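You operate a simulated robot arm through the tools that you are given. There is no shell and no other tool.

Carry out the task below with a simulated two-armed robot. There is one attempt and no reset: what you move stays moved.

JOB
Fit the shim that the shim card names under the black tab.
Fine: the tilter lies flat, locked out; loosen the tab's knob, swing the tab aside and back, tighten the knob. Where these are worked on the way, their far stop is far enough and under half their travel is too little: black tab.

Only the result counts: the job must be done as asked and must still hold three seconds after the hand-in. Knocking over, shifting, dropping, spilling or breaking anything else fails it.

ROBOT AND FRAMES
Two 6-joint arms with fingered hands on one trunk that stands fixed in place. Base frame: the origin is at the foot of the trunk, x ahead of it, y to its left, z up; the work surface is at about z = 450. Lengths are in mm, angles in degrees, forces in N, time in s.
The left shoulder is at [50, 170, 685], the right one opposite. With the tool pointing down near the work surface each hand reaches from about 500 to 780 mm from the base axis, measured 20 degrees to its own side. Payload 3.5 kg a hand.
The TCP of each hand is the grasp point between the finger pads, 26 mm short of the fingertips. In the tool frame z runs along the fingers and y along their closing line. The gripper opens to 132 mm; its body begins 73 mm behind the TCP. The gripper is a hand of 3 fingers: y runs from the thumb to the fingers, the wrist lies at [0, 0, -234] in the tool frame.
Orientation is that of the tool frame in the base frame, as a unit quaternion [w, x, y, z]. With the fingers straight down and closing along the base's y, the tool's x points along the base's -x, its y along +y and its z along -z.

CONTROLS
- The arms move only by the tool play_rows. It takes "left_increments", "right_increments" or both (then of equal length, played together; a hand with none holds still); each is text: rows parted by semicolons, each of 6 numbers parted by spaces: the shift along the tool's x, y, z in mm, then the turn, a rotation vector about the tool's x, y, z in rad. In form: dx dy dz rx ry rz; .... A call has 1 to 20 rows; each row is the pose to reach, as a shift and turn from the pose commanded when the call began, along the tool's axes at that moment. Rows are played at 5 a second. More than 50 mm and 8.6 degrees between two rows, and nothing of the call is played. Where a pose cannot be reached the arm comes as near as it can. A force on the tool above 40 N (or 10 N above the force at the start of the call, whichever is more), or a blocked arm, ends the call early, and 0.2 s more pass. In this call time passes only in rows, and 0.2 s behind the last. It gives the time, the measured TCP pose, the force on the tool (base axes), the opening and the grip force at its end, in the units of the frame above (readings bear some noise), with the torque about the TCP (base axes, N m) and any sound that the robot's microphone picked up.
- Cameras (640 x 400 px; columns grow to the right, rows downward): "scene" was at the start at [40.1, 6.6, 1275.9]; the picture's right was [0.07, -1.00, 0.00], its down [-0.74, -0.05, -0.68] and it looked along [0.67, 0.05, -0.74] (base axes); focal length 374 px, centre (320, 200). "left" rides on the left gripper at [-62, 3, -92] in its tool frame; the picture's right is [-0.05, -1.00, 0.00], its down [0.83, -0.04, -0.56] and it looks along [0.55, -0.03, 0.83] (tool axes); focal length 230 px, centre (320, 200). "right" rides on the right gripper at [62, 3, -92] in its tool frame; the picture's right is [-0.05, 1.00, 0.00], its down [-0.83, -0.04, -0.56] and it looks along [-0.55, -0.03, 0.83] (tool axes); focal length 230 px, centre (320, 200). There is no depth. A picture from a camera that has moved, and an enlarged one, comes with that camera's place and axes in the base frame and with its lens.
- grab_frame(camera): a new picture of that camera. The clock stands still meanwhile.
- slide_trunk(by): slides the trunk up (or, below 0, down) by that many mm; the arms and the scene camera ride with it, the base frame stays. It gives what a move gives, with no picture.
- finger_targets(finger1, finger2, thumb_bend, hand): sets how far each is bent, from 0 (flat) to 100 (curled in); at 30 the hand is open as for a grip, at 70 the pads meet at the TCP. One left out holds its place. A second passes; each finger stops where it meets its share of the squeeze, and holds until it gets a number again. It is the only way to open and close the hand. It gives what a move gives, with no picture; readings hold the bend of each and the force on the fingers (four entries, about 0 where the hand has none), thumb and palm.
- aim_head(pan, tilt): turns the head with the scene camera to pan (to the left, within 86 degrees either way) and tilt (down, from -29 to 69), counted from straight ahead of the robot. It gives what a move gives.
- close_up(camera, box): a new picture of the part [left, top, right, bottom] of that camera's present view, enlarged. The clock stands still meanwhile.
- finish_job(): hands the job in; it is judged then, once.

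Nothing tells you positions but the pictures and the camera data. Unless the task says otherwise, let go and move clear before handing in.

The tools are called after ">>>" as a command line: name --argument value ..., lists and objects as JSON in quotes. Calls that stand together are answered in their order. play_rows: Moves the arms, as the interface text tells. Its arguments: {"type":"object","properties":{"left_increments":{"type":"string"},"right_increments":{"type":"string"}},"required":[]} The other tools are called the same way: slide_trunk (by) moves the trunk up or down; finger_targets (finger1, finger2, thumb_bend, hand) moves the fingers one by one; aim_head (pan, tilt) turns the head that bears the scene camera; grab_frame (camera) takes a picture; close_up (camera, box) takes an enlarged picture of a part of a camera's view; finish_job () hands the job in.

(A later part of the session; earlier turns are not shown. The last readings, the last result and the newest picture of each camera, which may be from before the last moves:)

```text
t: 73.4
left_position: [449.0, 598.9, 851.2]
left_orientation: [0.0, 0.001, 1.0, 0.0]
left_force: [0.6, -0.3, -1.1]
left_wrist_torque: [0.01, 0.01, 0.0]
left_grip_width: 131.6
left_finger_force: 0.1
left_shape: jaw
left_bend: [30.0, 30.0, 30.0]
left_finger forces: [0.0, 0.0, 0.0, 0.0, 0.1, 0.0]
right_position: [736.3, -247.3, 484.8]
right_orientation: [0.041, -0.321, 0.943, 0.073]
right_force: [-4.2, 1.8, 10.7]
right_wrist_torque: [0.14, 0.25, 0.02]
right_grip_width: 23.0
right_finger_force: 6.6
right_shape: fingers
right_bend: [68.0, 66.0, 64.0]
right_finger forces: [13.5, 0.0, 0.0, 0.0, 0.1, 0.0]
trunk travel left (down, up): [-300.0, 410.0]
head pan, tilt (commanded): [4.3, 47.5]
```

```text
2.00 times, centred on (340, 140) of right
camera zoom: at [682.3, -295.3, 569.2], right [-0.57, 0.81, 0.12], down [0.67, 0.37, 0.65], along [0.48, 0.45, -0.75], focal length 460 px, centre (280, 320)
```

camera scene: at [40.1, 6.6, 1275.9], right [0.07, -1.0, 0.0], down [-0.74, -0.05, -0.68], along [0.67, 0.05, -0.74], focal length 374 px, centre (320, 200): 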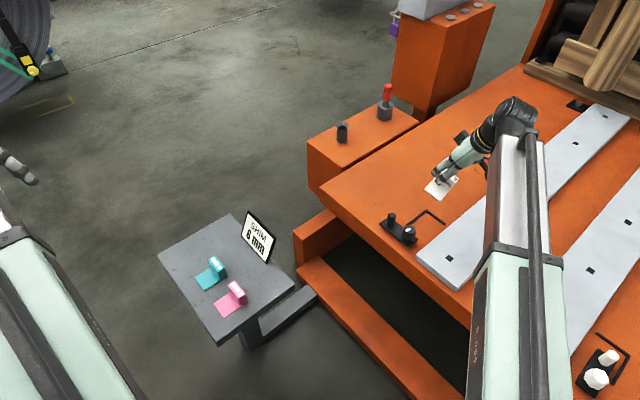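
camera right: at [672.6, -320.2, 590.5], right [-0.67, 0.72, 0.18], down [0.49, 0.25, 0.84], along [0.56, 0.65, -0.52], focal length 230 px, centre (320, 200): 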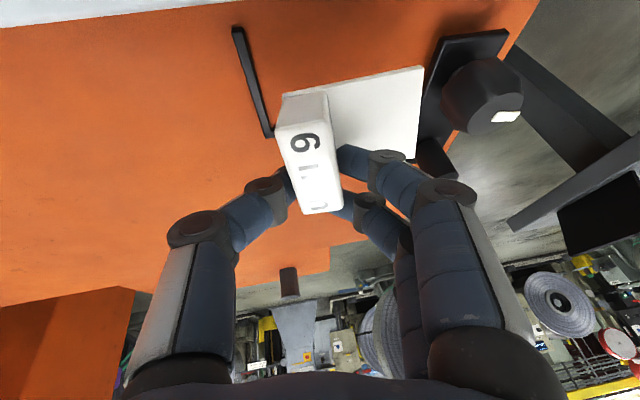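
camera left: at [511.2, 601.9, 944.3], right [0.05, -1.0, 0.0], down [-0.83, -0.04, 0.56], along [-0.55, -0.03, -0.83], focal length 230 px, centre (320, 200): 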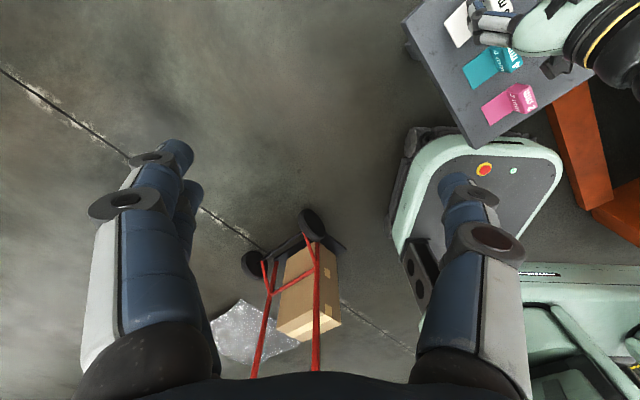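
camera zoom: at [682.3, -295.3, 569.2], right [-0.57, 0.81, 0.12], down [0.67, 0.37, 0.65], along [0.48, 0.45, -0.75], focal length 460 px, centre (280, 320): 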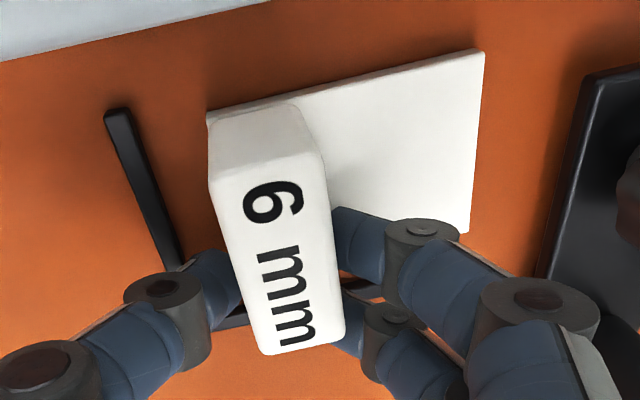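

The thumb is clear; finger 1's tip rests on the plate. I rise vertically out of the shim.

>>> play_rows --right_increments "-0.6 0.5 -5 0 0 0; -1.2 1.1 -10 0 0 0; -2.4 2.2 -20 0 0 0; -4.3 3.9 -35 0 0 0; -7.3 6.7 -60 0 0 0; -7.3 6.7 -60 0 0 0"

>>> grab_frame --camera "right"

>>> close_up --camera "scene" --box '[380, 160, 480, 260]'

```text
t: 74.8
left_position: [450.4, 599.7, 851.0]
left_orientation: [0.0, 0.0, 1.0, 0.0]
left_force: [0.2, -0.7, -0.3]
left_wrist_torque: [0.0, -0.03, 0.0]
left_grip_width: 131.6
left_finger_force: 0.1
left_shape: jaw
left_bend: [30.0, 30.0, 30.0]
left_finger forces: [0.0, 0.1, 0.1, 0.0, 0.0, 0.0]
right_position: [736.3, -246.0, 543.0]
right_orientation: [0.04, -0.321, 0.944, 0.072]
right_force: [0.6, -0.4, -0.9]
right_wrist_torque: [0.01, -0.01, -0.03]
right_grip_width: 22.8
right_finger_force: 0.7
right_shape: fingers
right_bend: [64.0, 66.0, 64.0]
right_finger forces: [0.7, 0.2, 0.0, 0.0, 0.7, 0.0]
trunk travel left (down, up): [-300.0, 410.0]
head pan, tilt (commanded): [4.3, 47.5]
```

```text
taken
camera right: at [682.6, -295.6, 628.7], right [-0.57, 0.81, 0.12], down [0.67, 0.37, 0.64], along [0.48, 0.45, -0.76], focal length 230 px, centre (320, 200)
```

right: 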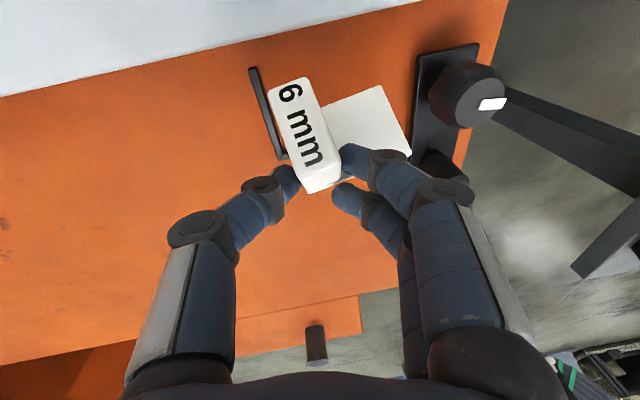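

```text
4.00 times, centred on (430, 210) of scene
camera zoom: at [40.1, 6.6, 1275.9], right [0.07, -1.0, 0.0], down [-0.74, -0.05, -0.68], along [0.67, 0.05, -0.74], focal length 1495 px, centre (-120, 160)
```

zoom: 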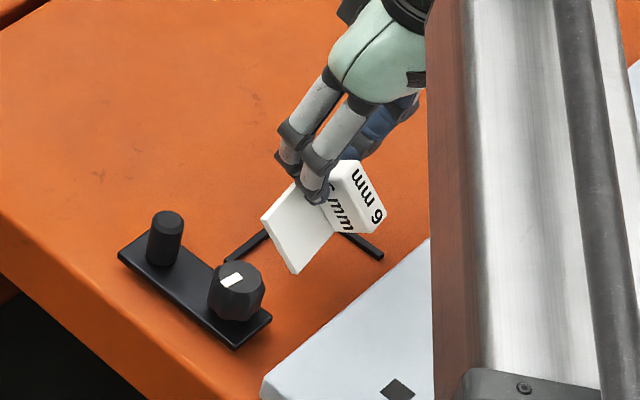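

The shim was caught between the digits and came up tilted, held only lightly. I lower it straight back down slowly.

>>> play_rows --right_increments "1.2 -1.1 10 0 0 0; 2.4 -2.2 20 0 0 0; 3.7 -3.4 30 0 0 0; 4.6 -4.3 38 0 0 0; 5.4 -4.9 44 0 0 0; 6 -5.5 49 0 0 0; 6.5 -6 53 0 0 0; 6.5 -6 53 0 0 0"

>>> close_up --camera "right" --box '[220, 40, 460, 240]'

>>> close_up --camera "scene" --box '[400, 170, 480, 240]'

```text
t: 76.6
left_position: [450.1, 600.3, 851.6]
left_orientation: [0.0, -0.001, 1.0, -0.001]
left_force: [-0.1, -0.1, 0.5]
left_wrist_torque: [-0.01, -0.04, 0.0]
left_grip_width: 131.8
left_finger_force: 0.1
left_shape: jaw
left_bend: [30.0, 30.0, 30.0]
left_finger forces: [0.0, 0.1, 0.0, 0.0, 0.0, 0.1]
right_position: [734.8, -246.9, 491.0]
right_orientation: [0.041, -0.321, 0.943, 0.073]
right_force: [0.2, -0.1, 0.2]
right_wrist_torque: [0.04, -0.02, -0.04]
right_grip_width: 22.5
right_finger_force: 0.9
right_shape: fingers
right_bend: [64.0, 66.0, 64.0]
right_finger forces: [0.6, 0.0, 0.0, 0.1, 0.5, 0.0]
trunk travel left (down, up): [-300.0, 410.0]
head pan, tilt (commanded): [4.3, 47.5]
```

```text
2.00 times, centred on (340, 140) of right
camera zoom: at [681.9, -295.7, 574.6], right [-0.57, 0.81, 0.12], down [0.67, 0.37, 0.65], along [0.48, 0.45, -0.76], focal length 460 px, centre (280, 320)
```

zoom: 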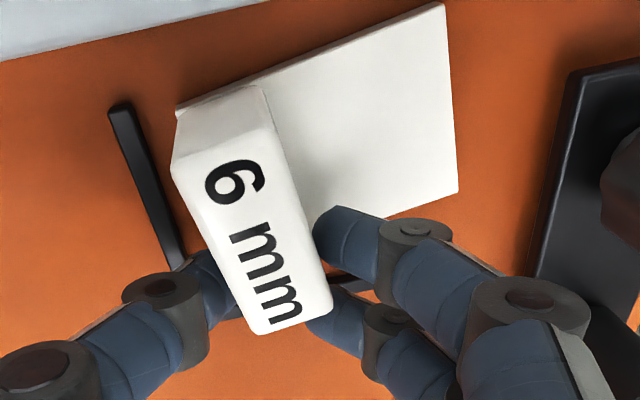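

```text
5.71 times, centred on (440, 205) of scene
camera zoom: at [40.1, 6.6, 1275.9], right [0.07, -1.0, 0.0], down [-0.74, -0.05, -0.68], along [0.67, 0.05, -0.74], focal length 2136 px, centre (-366, 171)
```

zoom: 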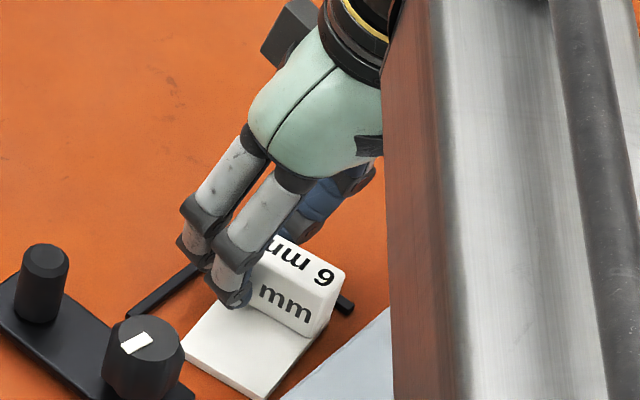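

It is back on the table, slightly yawed. I open fully to release, then rise.

>>> finger_targets --hand "right" --finger1 58 --finger2 58 --thumb_bend 56

>>> close_up --camera "right" --box '[220, 40, 460, 240]'

>>> close_up --camera "scene" --box '[400, 170, 480, 240]'

```text
t: 77.6
left_position: [449.1, 598.6, 852.5]
left_orientation: [0.001, 0.001, 1.0, -0.001]
left_force: [0.0, -0.6, 0.0]
left_wrist_torque: [0.03, 0.0, 0.02]
left_grip_width: 131.7
left_finger_force: 0.1
left_shape: jaw
left_bend: [30.0, 30.0, 30.0]
left_finger forces: [0.0, 0.0, 0.0, 0.1, 0.0, 0.0]
right_position: [736.1, -247.8, 490.9]
right_orientation: [0.041, -0.321, 0.943, 0.073]
right_force: [-0.8, 1.1, 8.1]
right_wrist_torque: [-0.1, -0.13, 0.02]
right_grip_width: 42.7
right_finger_force: 4.0
right_shape: fingers
right_bend: [57.0, 57.0, 57.0]
right_finger forces: [0.0, 0.1, 0.0, 0.0, 7.5, 0.0]
trunk travel left (down, up): [-300.0, 410.0]
head pan, tilt (commanded): [4.3, 47.5]
```

```text
2.00 times, centred on (340, 140) of right
camera zoom: at [681.9, -295.5, 575.5], right [-0.57, 0.81, 0.12], down [0.67, 0.37, 0.65], along [0.48, 0.45, -0.75], focal length 460 px, centre (280, 320)
```

zoom: 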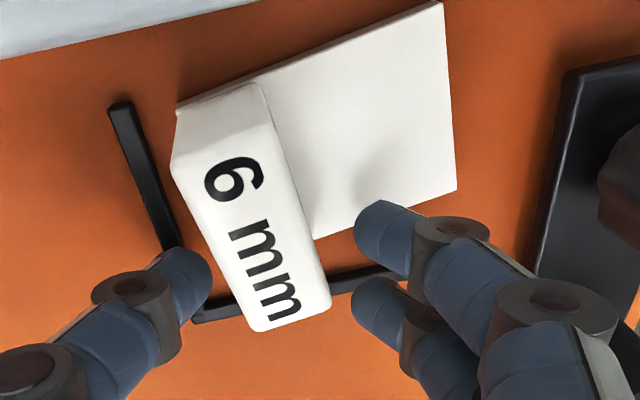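

```text
5.71 times, centred on (440, 205) of scene
camera zoom: at [39.5, 6.9, 1276.0], right [0.07, -1.0, 0.0], down [-0.74, -0.05, -0.68], along [0.67, 0.05, -0.74], focal length 2136 px, centre (-366, 171)
```

zoom: 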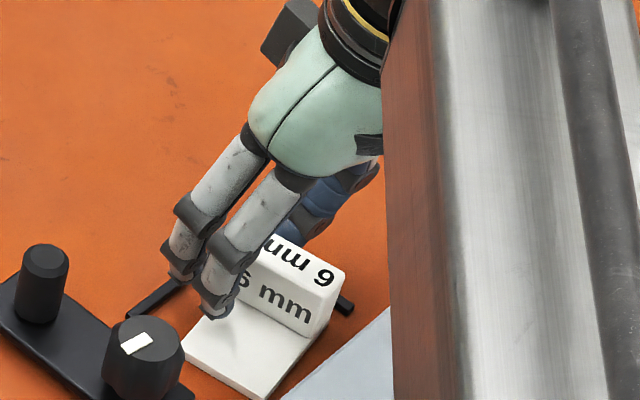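

The shim is free and flat. I rise clear and look at its position against the fence.

>>> play_rows --right_increments "-0.6 0.6 -5 0 0 0; -1.8 1.7 -15 0 0 0; -3.7 3.4 -30 0 0 0; -6 5.6 -50 0 0 0; -9.8 9 -80 0 0 0; -9.8 9 -80 0 0 0"

>>> grab_frame --camera "right"

>>> close_up --camera "right" --box '[230, 30, 430, 190]'

>>> close_up --camera "scene" --box '[380, 160, 480, 260]'

```text
t: 79.0
left_position: [449.6, 598.6, 851.4]
left_orientation: [-0.001, 0.0, 1.0, 0.0]
left_force: [0.2, 0.4, -0.7]
left_wrist_torque: [-0.02, -0.05, 0.0]
left_grip_width: 132.1
left_finger_force: 0.1
left_shape: jaw
left_bend: [30.0, 30.0, 30.0]
left_finger forces: [0.0, 0.1, 0.0, 0.0, 0.0, 0.0]
right_position: [734.5, -246.4, 572.2]
right_orientation: [0.04, -0.321, 0.943, 0.072]
right_force: [0.2, -0.6, -0.2]
right_wrist_torque: [0.02, -0.01, -0.01]
right_grip_width: 45.6
right_finger_force: 0.0
right_shape: fingers
right_bend: [57.0, 57.0, 56.0]
right_finger forces: [0.0, 0.0, 0.0, 0.1, 0.0, 0.1]
trunk travel left (down, up): [-300.0, 410.0]
head pan, tilt (commanded): [4.3, 47.5]
```

```text
taken
camera right: at [681.7, -294.7, 656.2], right [-0.57, 0.81, 0.12], down [0.67, 0.37, 0.64], along [0.48, 0.45, -0.76], focal length 230 px, centre (320, 200)
```

right: 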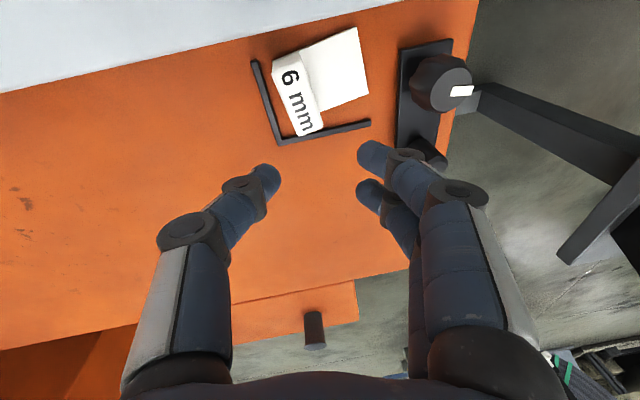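

```text
2.50 times, centred on (330, 110) of right
camera zoom: at [681.7, -294.7, 656.2], right [-0.57, 0.81, 0.12], down [0.67, 0.37, 0.64], along [0.48, 0.45, -0.76], focal length 575 px, centre (295, 425)
```

zoom: 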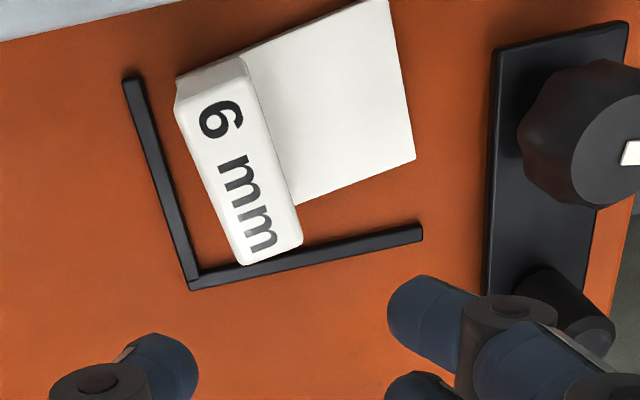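

```text
4.00 times, centred on (430, 210) of scene
camera zoom: at [40.0, 6.6, 1275.9], right [0.07, -1.0, 0.0], down [-0.74, -0.05, -0.68], along [0.67, 0.05, -0.74], focal length 1495 px, centre (-120, 160)
```

zoom: 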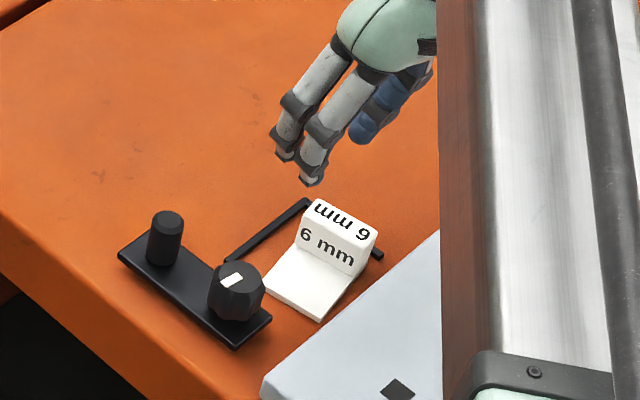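

The shim lies in the seat area, yawed ~6–7° and about 12 mm / 16 mm from the two bars. I'll lean the hand 15° outward (for reach), align with the block's present yaw above it, and then grip and slide it on the table into the corner.

>>> play_rows --right_increments "5.7 -0.7 3.5 0.016 -0.031 -0.067; 11.5 -1.4 7 0.032 -0.063 -0.134; 17.2 -2.1 10.6 0.048 -0.094 -0.2; 22.9 -2.8 14.1 0.0634 -0.1256 -0.2673; 22.9 -2.8 14.1 0.0634 -0.1256 -0.2673"

>>> finger_targets --hand "right" --finger1 59 --finger2 59 --thumb_bend 59

>>> grab_frame --camera "right"

>>> close_up --camera "right" --box '[230, 40, 430, 200]'

```text
t: 80.2
left_position: [451.4, 599.5, 850.7]
left_orientation: [0.0, 0.0, 1.0, 0.001]
left_force: [0.6, 0.1, 0.4]
left_wrist_torque: [-0.01, -0.01, -0.01]
left_grip_width: 132.2
left_finger_force: 0.1
left_shape: jaw
left_bend: [30.0, 30.0, 30.0]
left_finger forces: [0.1, 0.0, 0.0, 0.0, 0.0, 0.0]
right_position: [718.4, -260.1, 556.1]
right_orientation: [0.119, -0.438, 0.889, 0.057]
right_force: [0.5, -0.4, 0.4]
right_wrist_torque: [-0.01, -0.02, 0.0]
right_grip_width: 45.6
right_finger_force: 0.1
right_shape: fingers
right_bend: [57.0, 57.0, 56.0]
right_finger forces: [0.0, 0.0, 0.0, 0.0, 0.0, 0.1]
trunk travel left (down, up): [-300.0, 410.0]
head pan, tilt (commanded): [4.3, 47.5]
```

```text
t: 81.2
left_position: [449.8, 599.8, 851.2]
left_orientation: [-0.001, 0.0, 1.0, 0.0]
left_force: [-0.2, 0.4, -0.4]
left_wrist_torque: [0.0, -0.01, 0.01]
left_grip_width: 132.0
left_finger_force: 0.0
left_shape: jaw
left_bend: [30.0, 30.0, 30.0]
left_finger forces: [0.1, 0.1, 0.0, 0.0, 0.1, 0.0]
right_position: [719.4, -258.3, 555.3]
right_orientation: [0.119, -0.438, 0.889, 0.057]
right_force: [-0.7, -0.4, -0.5]
right_wrist_torque: [0.01, -0.01, 0.01]
right_grip_width: 38.6
right_finger_force: 0.0
right_shape: fingers
right_bend: [59.0, 59.0, 59.0]
right_finger forces: [0.0, 0.1, 0.0, 0.0, 0.0, 0.1]
trunk travel left (down, up): [-300.0, 410.0]
head pan, tilt (commanded): [4.3, 47.5]
```

```text
taken
camera right: at [665.3, -322.7, 629.0], right [-0.76, 0.65, 0.01], down [0.43, 0.5, 0.75], along [0.48, 0.58, -0.66], focal length 230 px, centre (320, 200)
```

right: 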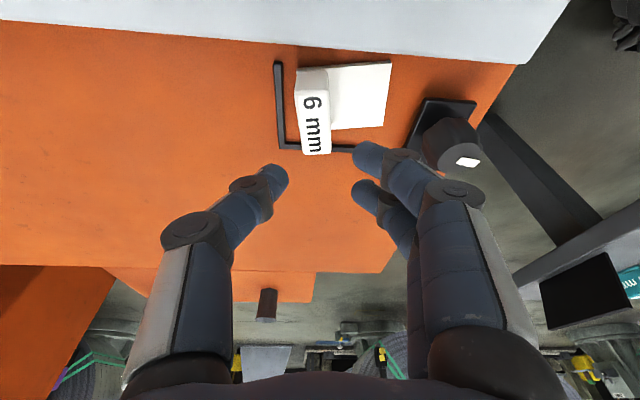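

```text
2.50 times, centred on (330, 120) of right
camera zoom: at [665.3, -322.7, 629.0], right [-0.76, 0.65, 0.01], down [0.43, 0.5, 0.75], along [0.48, 0.58, -0.66], focal length 575 px, centre (295, 400)
```

zoom: 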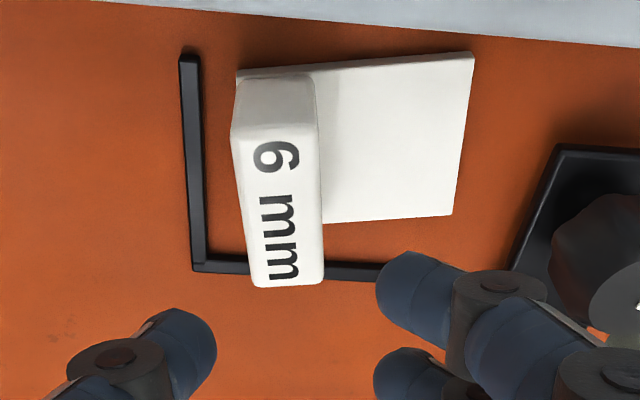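

Alignment is close: I shift ~4 mm, descend around the block to just above the plate and grip.

>>> play_rows --right_increments "4.2 -2.5 12.5 0 0 0; 8.4 -2.5 25 0 0 0; 12.5 -2.5 37.4 0 0 0; 16.7 -2.5 49.9 0 0 0; 18.8 -2.5 56.2 0 0 0; 20.5 -2.5 61 0 0 0; 20.5 -2.5 61 0 0 0"

>>> close_up --camera "right" --box '[220, 60, 440, 240]'

>>> close_up --camera "scene" --box '[400, 170, 480, 240]'

```text
t: 82.8
left_position: [448.4, 599.4, 851.2]
left_orientation: [0.0, 0.0, 1.0, 0.0]
left_force: [1.0, -0.4, -0.3]
left_wrist_torque: [0.0, -0.02, -0.02]
left_grip_width: 132.0
left_finger_force: 0.0
left_shape: jaw
left_bend: [30.0, 30.0, 30.0]
left_finger forces: [0.0, 0.0, 0.1, 0.0, 0.0, 0.0]
right_position: [719.8, -264.5, 490.9]
right_orientation: [0.119, -0.438, 0.889, 0.057]
right_force: [0.6, -0.1, 0.7]
right_wrist_torque: [0.02, 0.06, 0.01]
right_grip_width: 38.4
right_finger_force: 0.4
right_shape: fingers
right_bend: [59.0, 59.0, 59.0]
right_finger forces: [1.3, 0.0, 0.0, 0.0, 0.1, 0.0]
trunk travel left (down, up): [-300.0, 410.0]
head pan, tilt (commanded): [4.3, 47.5]
```

```text
2.22 times, centred on (330, 150) of right
camera zoom: at [665.8, -328.2, 564.9], right [-0.76, 0.65, 0.01], down [0.43, 0.5, 0.75], along [0.48, 0.58, -0.66], focal length 511 px, centre (298, 311)
```

zoom: 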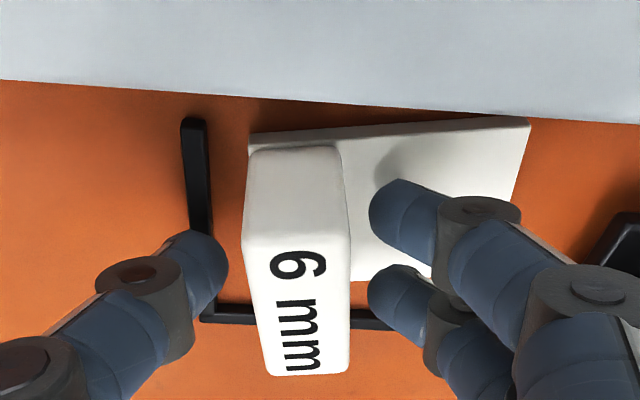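

```text
5.71 times, centred on (440, 205) of scene
camera zoom: at [40.0, 6.6, 1275.9], right [0.07, -1.0, 0.0], down [-0.74, -0.05, -0.68], along [0.67, 0.05, -0.74], focal length 2136 px, centre (-366, 171)
```

zoom: 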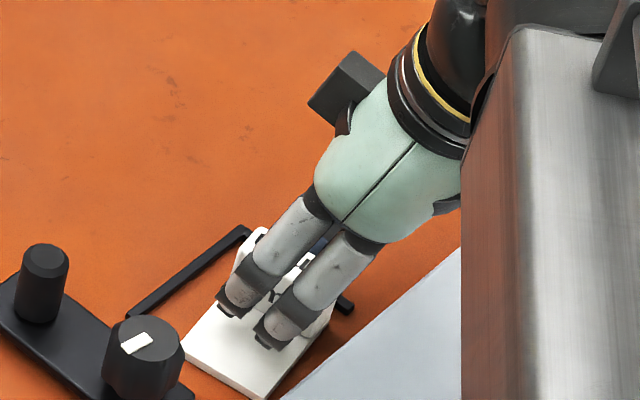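

Well centred around the block. I close the grip.

>>> finger_targets --hand "right" --finger1 72 --finger2 72 --thumb_bend 72

>>> close_up --camera "right" --box '[220, 60, 440, 240]'

```text
t: 83.8
left_position: [449.7, 599.7, 851.7]
left_orientation: [0.0, 0.0, 1.0, 0.0]
left_force: [0.3, 0.3, 0.8]
left_wrist_torque: [-0.01, 0.04, -0.02]
left_grip_width: 131.8
left_finger_force: 0.1
left_shape: jaw
left_bend: [30.0, 30.0, 30.0]
left_finger forces: [0.0, 0.1, 0.0, 0.1, 0.1, 0.0]
right_position: [719.9, -265.2, 491.0]
right_orientation: [0.119, -0.437, 0.89, 0.057]
right_force: [0.1, 0.1, -0.4]
right_wrist_torque: [-0.01, 0.03, 0.02]
right_grip_width: 20.7
right_finger_force: 11.7
right_shape: fingers
right_bend: [68.0, 68.0, 67.0]
right_finger forces: [5.9, 6.0, 0.1, 0.1, 11.8, 0.0]
trunk travel left (down, up): [-300.0, 410.0]
head pan, tilt (commanded): [4.3, 47.5]
```

```text
2.22 times, centred on (330, 150) of right
camera zoom: at [665.8, -328.2, 564.8], right [-0.76, 0.65, 0.01], down [0.43, 0.5, 0.75], along [0.48, 0.58, -0.66], focal length 511 px, centre (298, 311)
```

zoom: 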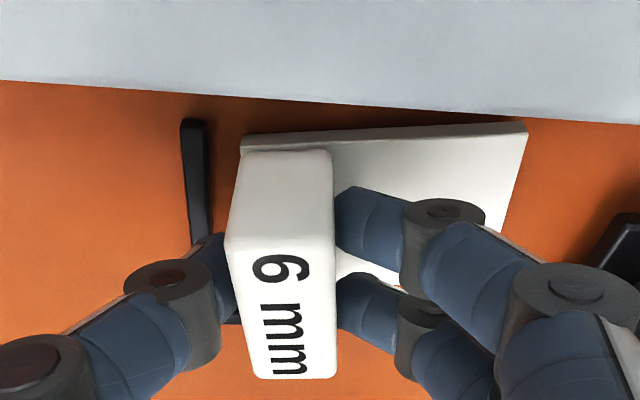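

The grip is now well balanced and square on the block. I rotate the shim −6.4° to square it with the fence while sliding it 10 mm and 5 mm toward the corner.

>>> play_rows --right_increments "-1.8 -1.2 0.5 0.006 0 0.0216; -3.6 -2.5 1 0.0117 0 0.0433; -5.4 -3.7 1.5 0.0176 0 0.065; -7.2 -4.9 2 0.0234 0 0.0866; -9 -6.1 2.5 0.0293 0 0.1082; -9 -6.1 2.5 0.0293 0 0.1082"

>>> close_up --camera "right" --box '[220, 60, 440, 240]'

>>> close_up --camera "scene" --box '[400, 170, 480, 240]'

```text
t: 85.2
left_position: [449.3, 598.2, 851.0]
left_orientation: [-0.001, 0.0, 1.0, 0.0]
left_force: [-0.2, -0.3, 0.0]
left_wrist_torque: [0.04, 0.01, 0.05]
left_grip_width: 132.1
left_finger_force: 0.1
left_shape: jaw
left_bend: [30.0, 30.0, 30.0]
left_finger forces: [0.0, 0.1, 0.0, 0.0, 0.0, 0.1]
right_position: [730.2, -262.6, 489.8]
right_orientation: [0.122, -0.387, 0.913, 0.05]
right_force: [-0.1, -0.3, 0.1]
right_wrist_torque: [0.01, 0.0, 0.01]
right_grip_width: 20.9
right_finger_force: 12.1
right_shape: fingers
right_bend: [68.0, 68.0, 67.0]
right_finger forces: [5.9, 6.0, 0.1, 0.0, 11.9, 0.0]
trunk travel left (down, up): [-300.0, 410.0]
head pan, tilt (commanded): [4.3, 47.5]
```

```text
2.22 times, centred on (330, 150) of right
camera zoom: at [669.5, -318.3, 564.5], right [-0.68, 0.73, 0.01], down [0.49, 0.44, 0.75], along [0.55, 0.52, -0.66], focal length 511 px, centre (298, 311)
```

zoom: 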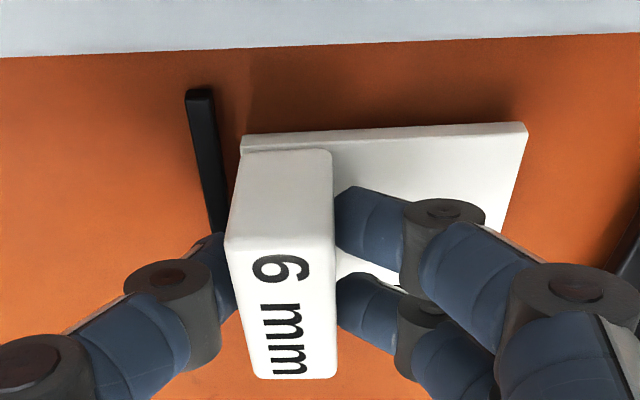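

```text
5.71 times, centred on (440, 205) of scene
camera zoom: at [40.1, 6.6, 1275.9], right [0.07, -1.0, 0.0], down [-0.74, -0.05, -0.68], along [0.67, 0.05, -0.74], focal length 2136 px, centre (-366, 171)
```

zoom: 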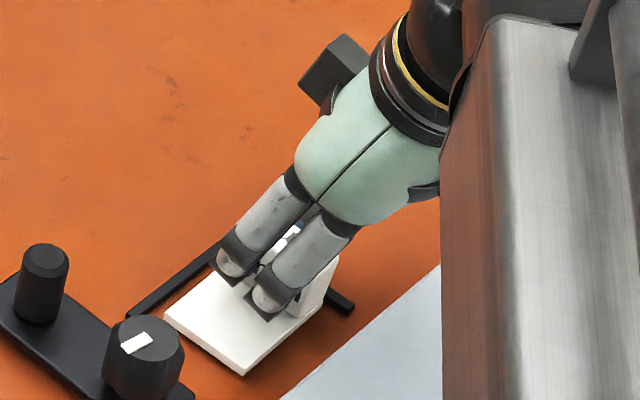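

The shim slides square with the fence and there's almost no drag force. Gaps left are about 5 mm to each bar; I slide toward the side arm (n′) in 1 mm steps.

>>> play_rows --right_increments "-0.97 0 0.26 0 0 0; -1.93 0 0.52 0 0 0; -2.9 0 0.78 0 0 0; -3.86 0 1.05 0 0 0; -4.8 0 1.3 0 0 0; -4.8 0 1.3 0 0 0"

>>> close_up --camera "scene" --box '[400, 180, 470, 240]'

```text
t: 86.6
left_position: [449.8, 598.4, 852.4]
left_orientation: [0.0, 0.0, 1.0, -0.001]
left_force: [-0.7, -0.1, 0.8]
left_wrist_torque: [0.01, 0.02, 0.02]
left_grip_width: 132.1
left_finger_force: 0.0
left_shape: jaw
left_bend: [30.0, 30.0, 30.0]
left_finger forces: [0.0, 0.0, 0.1, 0.1, 0.1, 0.0]
right_position: [734.0, -257.8, 492.0]
right_orientation: [0.122, -0.388, 0.912, 0.051]
right_force: [0.4, 0.2, -0.2]
right_wrist_torque: [0.04, -0.02, -0.01]
right_grip_width: 20.9
right_finger_force: 12.0
right_shape: fingers
right_bend: [68.0, 68.0, 67.0]
right_finger forces: [6.0, 6.1, 0.0, 0.0, 11.7, 0.0]
trunk travel left (down, up): [-300.0, 410.0]
head pan, tilt (commanded): [4.3, 47.5]
```

```text
6.67 times, centred on (435, 210) of scene
camera zoom: at [40.1, 6.6, 1275.9], right [0.07, -1.0, 0.0], down [-0.74, -0.05, -0.68], along [0.67, 0.05, -0.74], focal length 2492 px, centre (-447, 133)
```

zoom: 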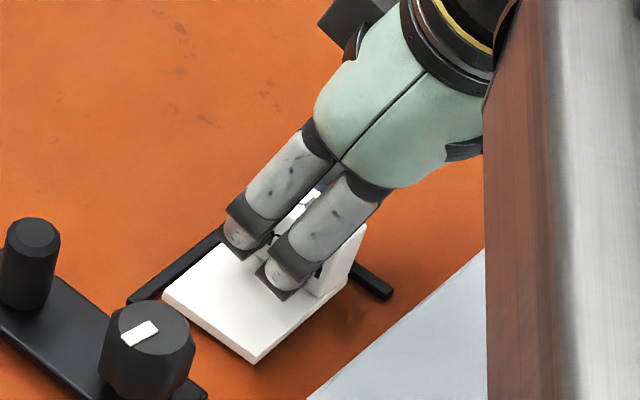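

Still no contact force; the plate edge looks almost at the arm. I go on in small steps.

>>> play_rows --right_increments "-0.97 0 0.26 0 0 0; -1.93 0 0.52 0 0 0; -2.9 0 0.78 0 0 0; -2.9 0 0.78 0 0 0"

>>> close_up --camera "scene" --box '[400, 190, 460, 240]'

>>> close_up --camera "right" --box '[220, 60, 440, 240]'

```text
t: 87.6
left_position: [449.0, 599.0, 850.3]
left_orientation: [-0.001, 0.0, 1.0, 0.0]
left_force: [0.2, -0.9, 0.2]
left_wrist_torque: [-0.03, 0.02, -0.01]
left_grip_width: 132.1
left_finger_force: 0.0
left_shape: jaw
left_bend: [30.0, 30.0, 30.0]
left_finger forces: [0.1, 0.1, 0.1, 0.0, 0.0, 0.0]
right_position: [734.6, -255.3, 491.4]
right_orientation: [0.122, -0.387, 0.913, 0.049]
right_force: [-4.7, -3.2, 0.3]
right_wrist_torque: [-0.11, 0.09, -0.05]
right_grip_width: 21.1
right_finger_force: 11.9
right_shape: fingers
right_bend: [69.0, 68.0, 67.0]
right_finger forces: [7.0, 5.7, 0.1, 0.0, 12.2, 0.0]
trunk travel left (down, up): [-300.0, 410.0]
head pan, tilt (commanded): [4.3, 47.5]
```

```text
8.00 times, centred on (430, 215) of scene
camera zoom: at [39.8, 6.5, 1275.9], right [0.07, -1.0, 0.0], down [-0.74, -0.05, -0.68], along [0.67, 0.05, -0.74], focal length 2990 px, centre (-560, 80)
```

zoom: 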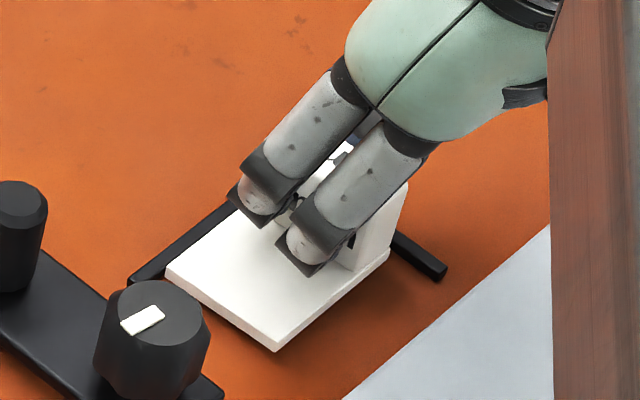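

```text
2.22 times, centred on (330, 150) of right
camera zoom: at [674.5, -313.0, 565.2], right [-0.68, 0.73, 0.01], down [0.49, 0.44, 0.75], along [0.55, 0.52, -0.66], focal length 511 px, centre (298, 311)
```

zoom: 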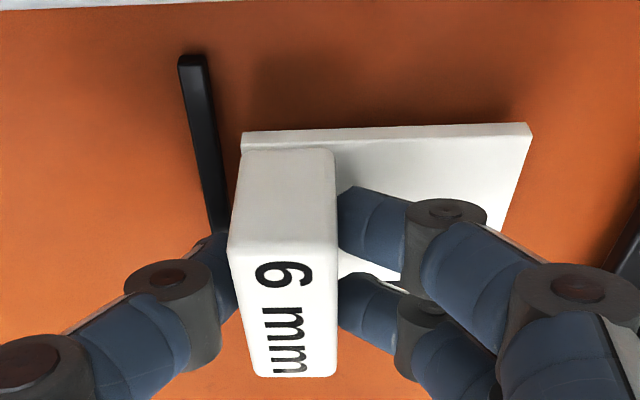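

Contact with the side arm is felt (≈6 N). Now I slide along the arm toward the end bar (s′) in small steps.

>>> play_rows --right_increments "0.5 -1 -0.1 0 0 0; 0.5 -2 -0.1 0 0 0; 0.5 -3 -0.1 0 0 0; 0.5 -4 -0.1 0 0 0; 0.5 -4 -0.1 0 0 0"

>>> close_up --camera "right" --box '[220, 60, 440, 240]'

```text
t: 88.8
left_position: [449.7, 597.7, 851.7]
left_orientation: [0.0, 0.0, 1.0, 0.0]
left_force: [-0.4, 0.0, 0.3]
left_wrist_torque: [-0.01, -0.02, 0.0]
left_grip_width: 132.2
left_finger_force: 0.0
left_shape: jaw
left_bend: [30.0, 30.0, 30.0]
left_finger forces: [0.0, 0.1, 0.1, 0.0, 0.0, 0.0]
right_position: [736.9, -258.8, 491.1]
right_orientation: [0.123, -0.387, 0.913, 0.049]
right_force: [-6.8, -2.3, 2.8]
right_wrist_torque: [-0.04, 0.16, 0.02]
right_grip_width: 20.7
right_finger_force: 12.2
right_shape: fingers
right_bend: [69.0, 68.0, 67.0]
right_finger forces: [7.4, 6.6, 0.0, 0.0, 10.7, 0.1]
trunk travel left (down, up): [-300.0, 410.0]
head pan, tilt (commanded): [4.3, 47.5]
```

```text
2.22 times, centred on (330, 150) of right
camera zoom: at [677.2, -315.9, 564.6], right [-0.68, 0.73, 0.01], down [0.49, 0.44, 0.75], along [0.55, 0.52, -0.66], focal length 511 px, centre (298, 311)
```

zoom: 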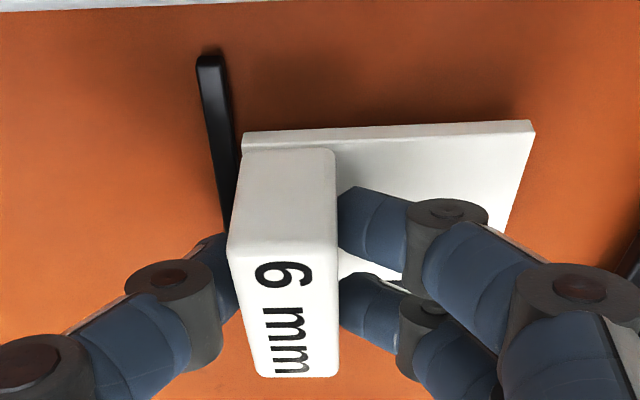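

The end bar is now right at the plate's end. A final small push along s′.

>>> play_rows --right_increments "0.4 -0.7 -0.1 0 0 0; 0.4 -1.4 -0.1 0 0 0; 0.4 -2 -0.1 0 0 0; 0.4 -2 -0.1 0 0 0"

>>> close_up --camera "right" --box '[260, 70, 380, 190]'

>>> close_up --camera "scene" --box '[400, 190, 470, 240]'

```text
t: 89.8
left_position: [449.8, 600.7, 852.2]
left_orientation: [0.0, 0.0, 1.0, 0.0]
left_force: [-0.1, -0.3, 0.1]
left_wrist_torque: [0.0, 0.0, 0.02]
left_grip_width: 131.9
left_finger_force: 0.1
left_shape: jaw
left_bend: [30.0, 30.0, 30.0]
left_finger forces: [0.0, 0.0, 0.0, 0.0, 0.0, 0.0]
right_position: [739.7, -260.4, 491.6]
right_orientation: [0.123, -0.387, 0.912, 0.051]
right_force: [-7.0, -1.7, 1.3]
right_wrist_torque: [-0.05, 0.13, 0.01]
right_grip_width: 20.9
right_finger_force: 12.4
right_shape: fingers
right_bend: [69.0, 68.0, 67.0]
right_finger forces: [7.5, 6.4, 0.1, 0.0, 10.9, 0.0]
trunk travel left (down, up): [-300.0, 410.0]
head pan, tilt (commanded): [4.3, 47.5]
```

```text
3.33 times, centred on (320, 130) of right
camera zoom: at [678.6, -317.4, 564.6], right [-0.68, 0.73, 0.01], down [0.49, 0.44, 0.75], along [0.55, 0.52, -0.66], focal length 767 px, centre (320, 433)
```

zoom: 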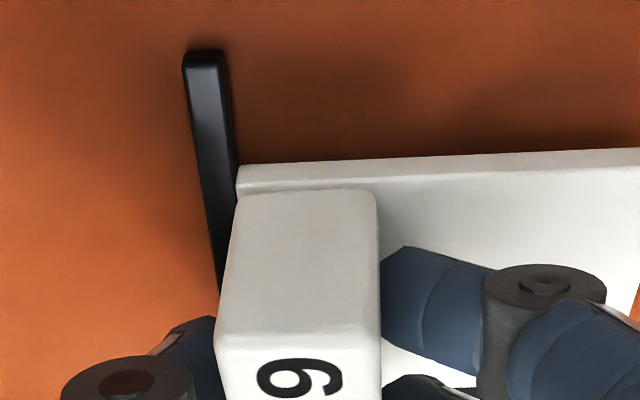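

```text
8.00 times, centred on (435, 215) of scene
camera zoom: at [39.7, 6.6, 1275.9], right [0.07, -1.0, 0.0], down [-0.74, -0.05, -0.68], along [0.67, 0.05, -0.74], focal length 2990 px, centre (-600, 80)
```

zoom: 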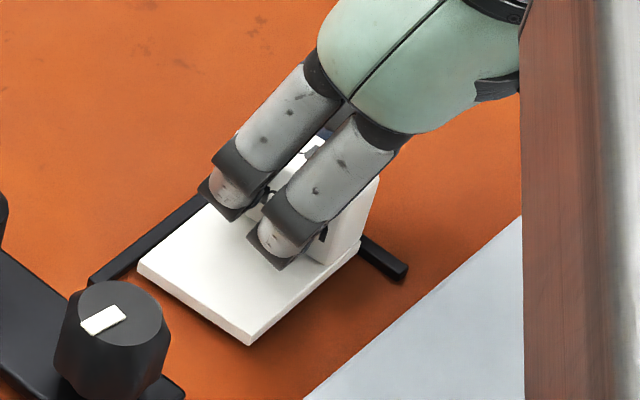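

The plate's end is against the end bar. I press down ~2 mm to make sure it sits flat on the table.

>>> play_rows --right_increments "0.3 0 1 0 0 0; 0.5 0 2 0 0 0; 0.8 0 3 0 0 0; 0.8 0 3 0 0 0"

>>> close_up --camera "scene" --box '[400, 190, 470, 240]'

>>> close_up --camera "right" --box '[260, 70, 420, 190]'

```text
t: 90.8
left_position: [448.5, 597.8, 851.6]
left_orientation: [0.001, -0.001, 1.0, -0.001]
left_force: [0.4, -1.1, -0.1]
left_wrist_torque: [-0.02, 0.01, -0.04]
left_grip_width: 132.1
left_finger_force: 0.1
left_shape: jaw
left_bend: [30.0, 30.0, 30.0]
left_finger forces: [0.0, 0.1, 0.1, 0.1, 0.0, 0.1]
right_position: [738.4, -260.6, 488.9]
right_orientation: [0.123, -0.387, 0.912, 0.049]
right_force: [-8.7, -4.5, 10.5]
right_wrist_torque: [-0.02, 0.13, -0.01]
right_grip_width: 20.5
right_finger_force: 14.2
right_shape: fingers
right_bend: [69.0, 69.0, 68.0]
right_finger forces: [8.1, 8.2, 0.1, 0.1, 12.1, 0.1]
trunk travel left (down, up): [-300.0, 410.0]
head pan, tilt (commanded): [4.3, 47.5]
```

```text
8.00 times, centred on (435, 215) of scene
camera zoom: at [38.8, 6.7, 1276.0], right [0.07, -1.0, 0.0], down [-0.73, -0.05, -0.68], along [0.67, 0.05, -0.74], focal length 2990 px, centre (-600, 80)
```

zoom: 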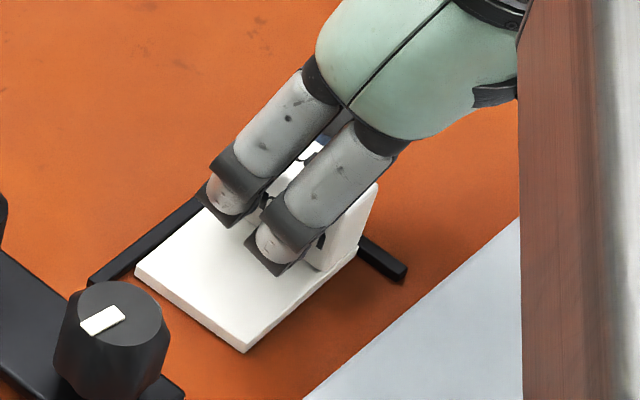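

```text
3.33 times, centred on (340, 130) of right
camera zoom: at [678.4, -317.7, 562.1], right [-0.68, 0.73, 0.01], down [0.48, 0.44, 0.75], along [0.55, 0.52, -0.66], focal length 767 px, centre (253, 433)
```

zoom: 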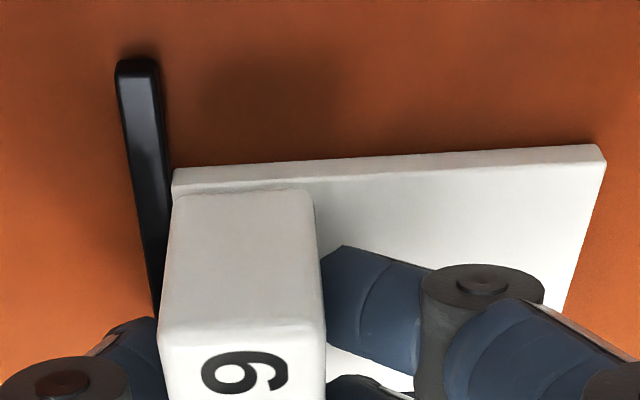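

The shim sits flat in the fence corner. I unload the press and open the hand wide enough to free the block.

>>> play_rows --right_increments "-0.7 0 -2.6 0 0 0; -0.7 0 -2.6 0 0 0"

>>> finger_targets --hand "right" --finger1 57 --finger2 57 --thumb_bend 57

>>> close_up --camera "right" --box '[220, 60, 440, 240]'

```text
t: 91.4
left_position: [449.1, 599.9, 850.6]
left_orientation: [0.001, -0.001, 1.0, 0.0]
left_force: [0.2, 0.7, -0.5]
left_wrist_torque: [-0.04, -0.04, 0.01]
left_grip_width: 131.8
left_finger_force: 0.0
left_shape: jaw
left_bend: [30.0, 30.0, 30.0]
left_finger forces: [0.1, 0.0, 0.0, 0.0, 0.1, 0.1]
right_position: [739.7, -261.0, 490.5]
right_orientation: [0.122, -0.387, 0.912, 0.051]
right_force: [-5.1, -4.2, 2.1]
right_wrist_torque: [-0.05, 0.11, -0.01]
right_grip_width: 20.7
right_finger_force: 13.0
right_shape: fingers
right_bend: [69.0, 69.0, 68.0]
right_finger forces: [7.2, 6.2, 0.1, 0.0, 11.8, 0.1]
trunk travel left (down, up): [-300.0, 410.0]
head pan, tilt (commanded): [4.3, 47.5]
```

```text
t: 92.4
left_position: [449.2, 599.6, 852.7]
left_orientation: [0.0, 0.0, 1.0, 0.0]
left_force: [0.8, -0.2, 0.5]
left_wrist_torque: [0.05, -0.04, 0.0]
left_grip_width: 132.0
left_finger_force: 0.0
left_shape: jaw
left_bend: [30.0, 30.0, 30.0]
left_finger forces: [0.1, 0.0, 0.1, 0.0, 0.0, 0.0]
right_position: [740.2, -259.5, 490.3]
right_orientation: [0.123, -0.387, 0.912, 0.051]
right_force: [2.9, 0.5, 7.3]
right_wrist_torque: [0.12, 0.14, -0.1]
right_grip_width: 43.3
right_finger_force: 3.8
right_shape: fingers
right_bend: [59.0, 56.0, 56.0]
right_finger forces: [7.8, 0.0, 0.0, 0.0, 0.2, 0.1]
trunk travel left (down, up): [-300.0, 410.0]
head pan, tilt (commanded): [4.3, 47.5]
```

```text
2.22 times, centred on (330, 150) of right
camera zoom: at [678.9, -317.1, 564.6], right [-0.68, 0.73, 0.01], down [0.48, 0.44, 0.75], along [0.55, 0.52, -0.66], focal length 511 px, centre (298, 311)
```

zoom: 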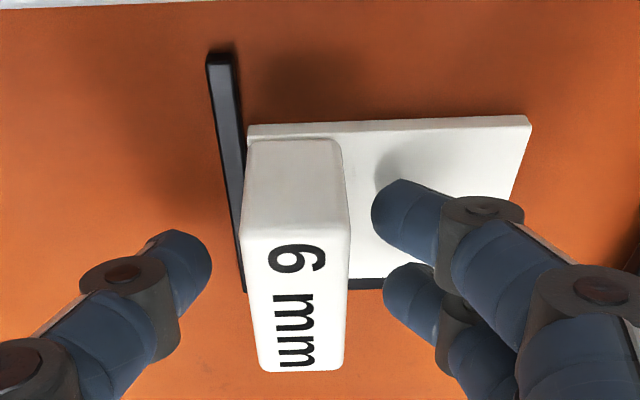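

The block is free with clear gaps, and the shim lies in the corner. I rise straight up and inspect.

>>> play_rows --right_increments "-1.3 0 -4.8 0 0 0; -3.9 0 -14.5 0 0 0; -7.8 0 -29 0 0 0; -13 0 -48.3 0 0 0; -20.8 0 -77.3 0 0 0; -28.6 0 -106 0 0 0; -28.6 0 -106 0 0 0"

>>> grab_frame --camera "right"

>>> close_up --camera "right" --box '[240, 20, 440, 160]'

>>> close_up --camera "scene" --box '[380, 170, 480, 260]'

```text
t: 94.0
left_position: [449.0, 599.1, 851.3]
left_orientation: [0.0, 0.0, 1.0, 0.0]
left_force: [-0.2, 0.1, -0.1]
left_wrist_torque: [0.02, 0.01, 0.0]
left_grip_width: 131.9
left_finger_force: 0.1
left_shape: jaw
left_bend: [30.0, 30.0, 30.0]
left_finger forces: [0.0, 0.0, 0.0, 0.0, 0.0, 0.0]
right_position: [739.9, -259.7, 600.0]
right_orientation: [0.122, -0.388, 0.912, 0.05]
right_force: [-0.3, -0.3, 0.2]
right_wrist_torque: [0.02, -0.02, 0.01]
right_grip_width: 47.3
right_finger_force: 0.1
right_shape: fingers
right_bend: [56.0, 56.0, 56.0]
right_finger forces: [0.0, 0.0, 0.0, 0.1, 0.0, 0.0]
trunk travel left (down, up): [-300.0, 410.0]
head pan, tilt (commanded): [4.3, 47.5]
```

```text
taken
camera right: at [678.8, -317.1, 672.9], right [-0.68, 0.73, 0.01], down [0.49, 0.44, 0.75], along [0.55, 0.52, -0.66], focal length 230 px, centre (320, 200)
```

right: 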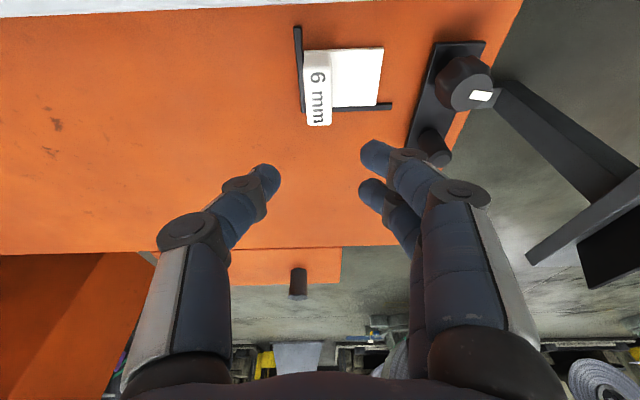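

```text
2.86 times, centred on (340, 90) of right
camera zoom: at [678.8, -317.1, 672.9], right [-0.68, 0.73, 0.01], down [0.49, 0.44, 0.75], along [0.55, 0.52, -0.66], focal length 657 px, centre (263, 514)
```

zoom: 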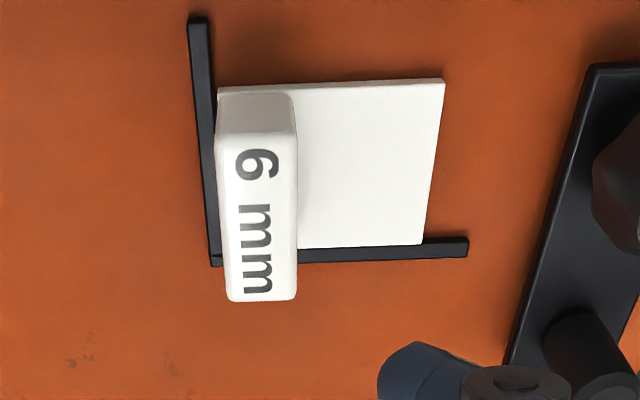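

```text
4.44 times, centred on (430, 215) of scene
camera zoom: at [40.0, 6.6, 1275.9], right [0.07, -1.0, 0.0], down [-0.74, -0.05, -0.68], along [0.67, 0.05, -0.74], focal length 1661 px, centre (-169, 133)
```

zoom: 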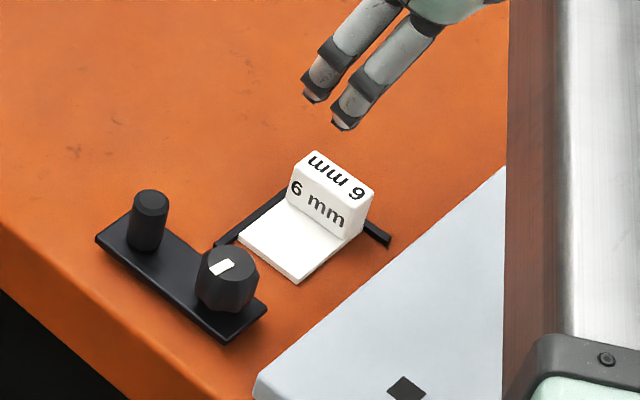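

The 6 mm shim is seated square in the fence corner. Next I go back over the tab's post (≈ [700,-140]) with the hand upright, to swing the tab back over the plate.

>>> play_rows --right_increments "-11.2 22.3 3 0 0.052 0; -22.5 44.6 6 0 0.105 0; -33.7 66.8 8.9 0 0.157 0; -45 89.1 11.9 0 0.21 0; -56.2 111.4 14.9 0 0.262 0; -56.2 111.4 14.9 0 0.262 0"

>>> grab_frame --camera "right"

>>> close_up --camera "right" --box '[220, 30, 420, 200]'

```text
t: 95.4
left_position: [449.2, 599.8, 850.7]
left_orientation: [0.0, 0.0, 1.0, 0.0]
left_force: [0.0, 0.6, 1.0]
left_wrist_torque: [-0.03, 0.03, 0.03]
left_grip_width: 131.9
left_finger_force: 0.0
left_shape: jaw
left_bend: [30.0, 30.0, 30.0]
left_finger forces: [0.1, 0.0, 0.0, 0.1, 0.1, 0.0]
right_position: [698.1, -142.3, 601.5]
right_orientation: [0.002, -0.39, 0.921, -0.001]
right_force: [-0.2, 0.3, -0.5]
right_wrist_torque: [-0.01, 0.0, 0.03]
right_grip_width: 47.1
right_finger_force: 0.1
right_shape: fingers
right_bend: [56.0, 56.0, 56.0]
right_finger forces: [0.0, 0.1, 0.1, 0.0, 0.0, 0.0]
trunk travel left (down, up): [-300.0, 410.0]
head pan, tilt (commanded): [4.3, 47.5]
```

```text
taken
camera right: at [652.2, -183.4, 694.3], right [-0.68, 0.73, 0.0], down [0.61, 0.57, 0.56], along [0.41, 0.38, -0.83], focal length 230 px, centre (320, 200)
```

right: 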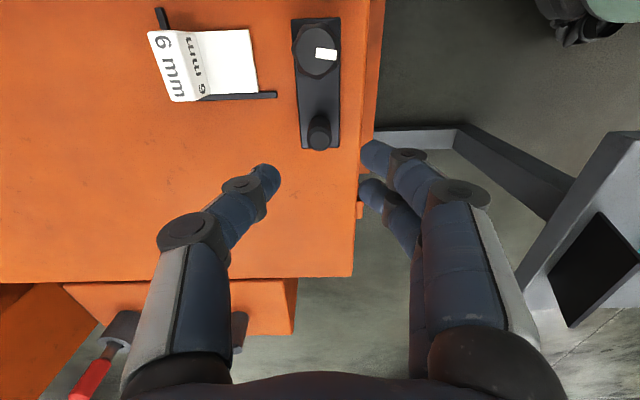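

```text
2.35 times, centred on (320, 115) of right
camera zoom: at [652.2, -183.4, 694.3], right [-0.68, 0.73, 0.0], down [0.61, 0.57, 0.56], along [0.41, 0.38, -0.83], focal length 541 px, centre (320, 400)
```

zoom: 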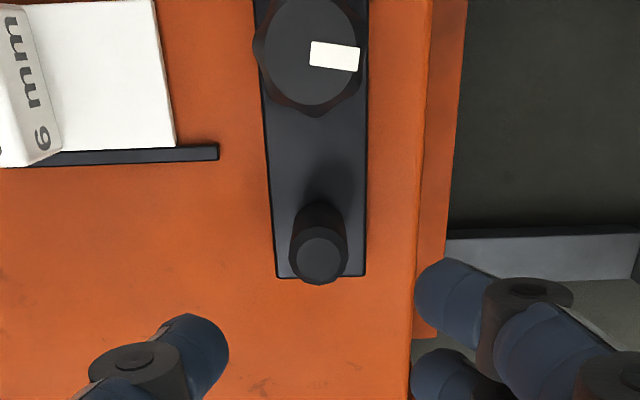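

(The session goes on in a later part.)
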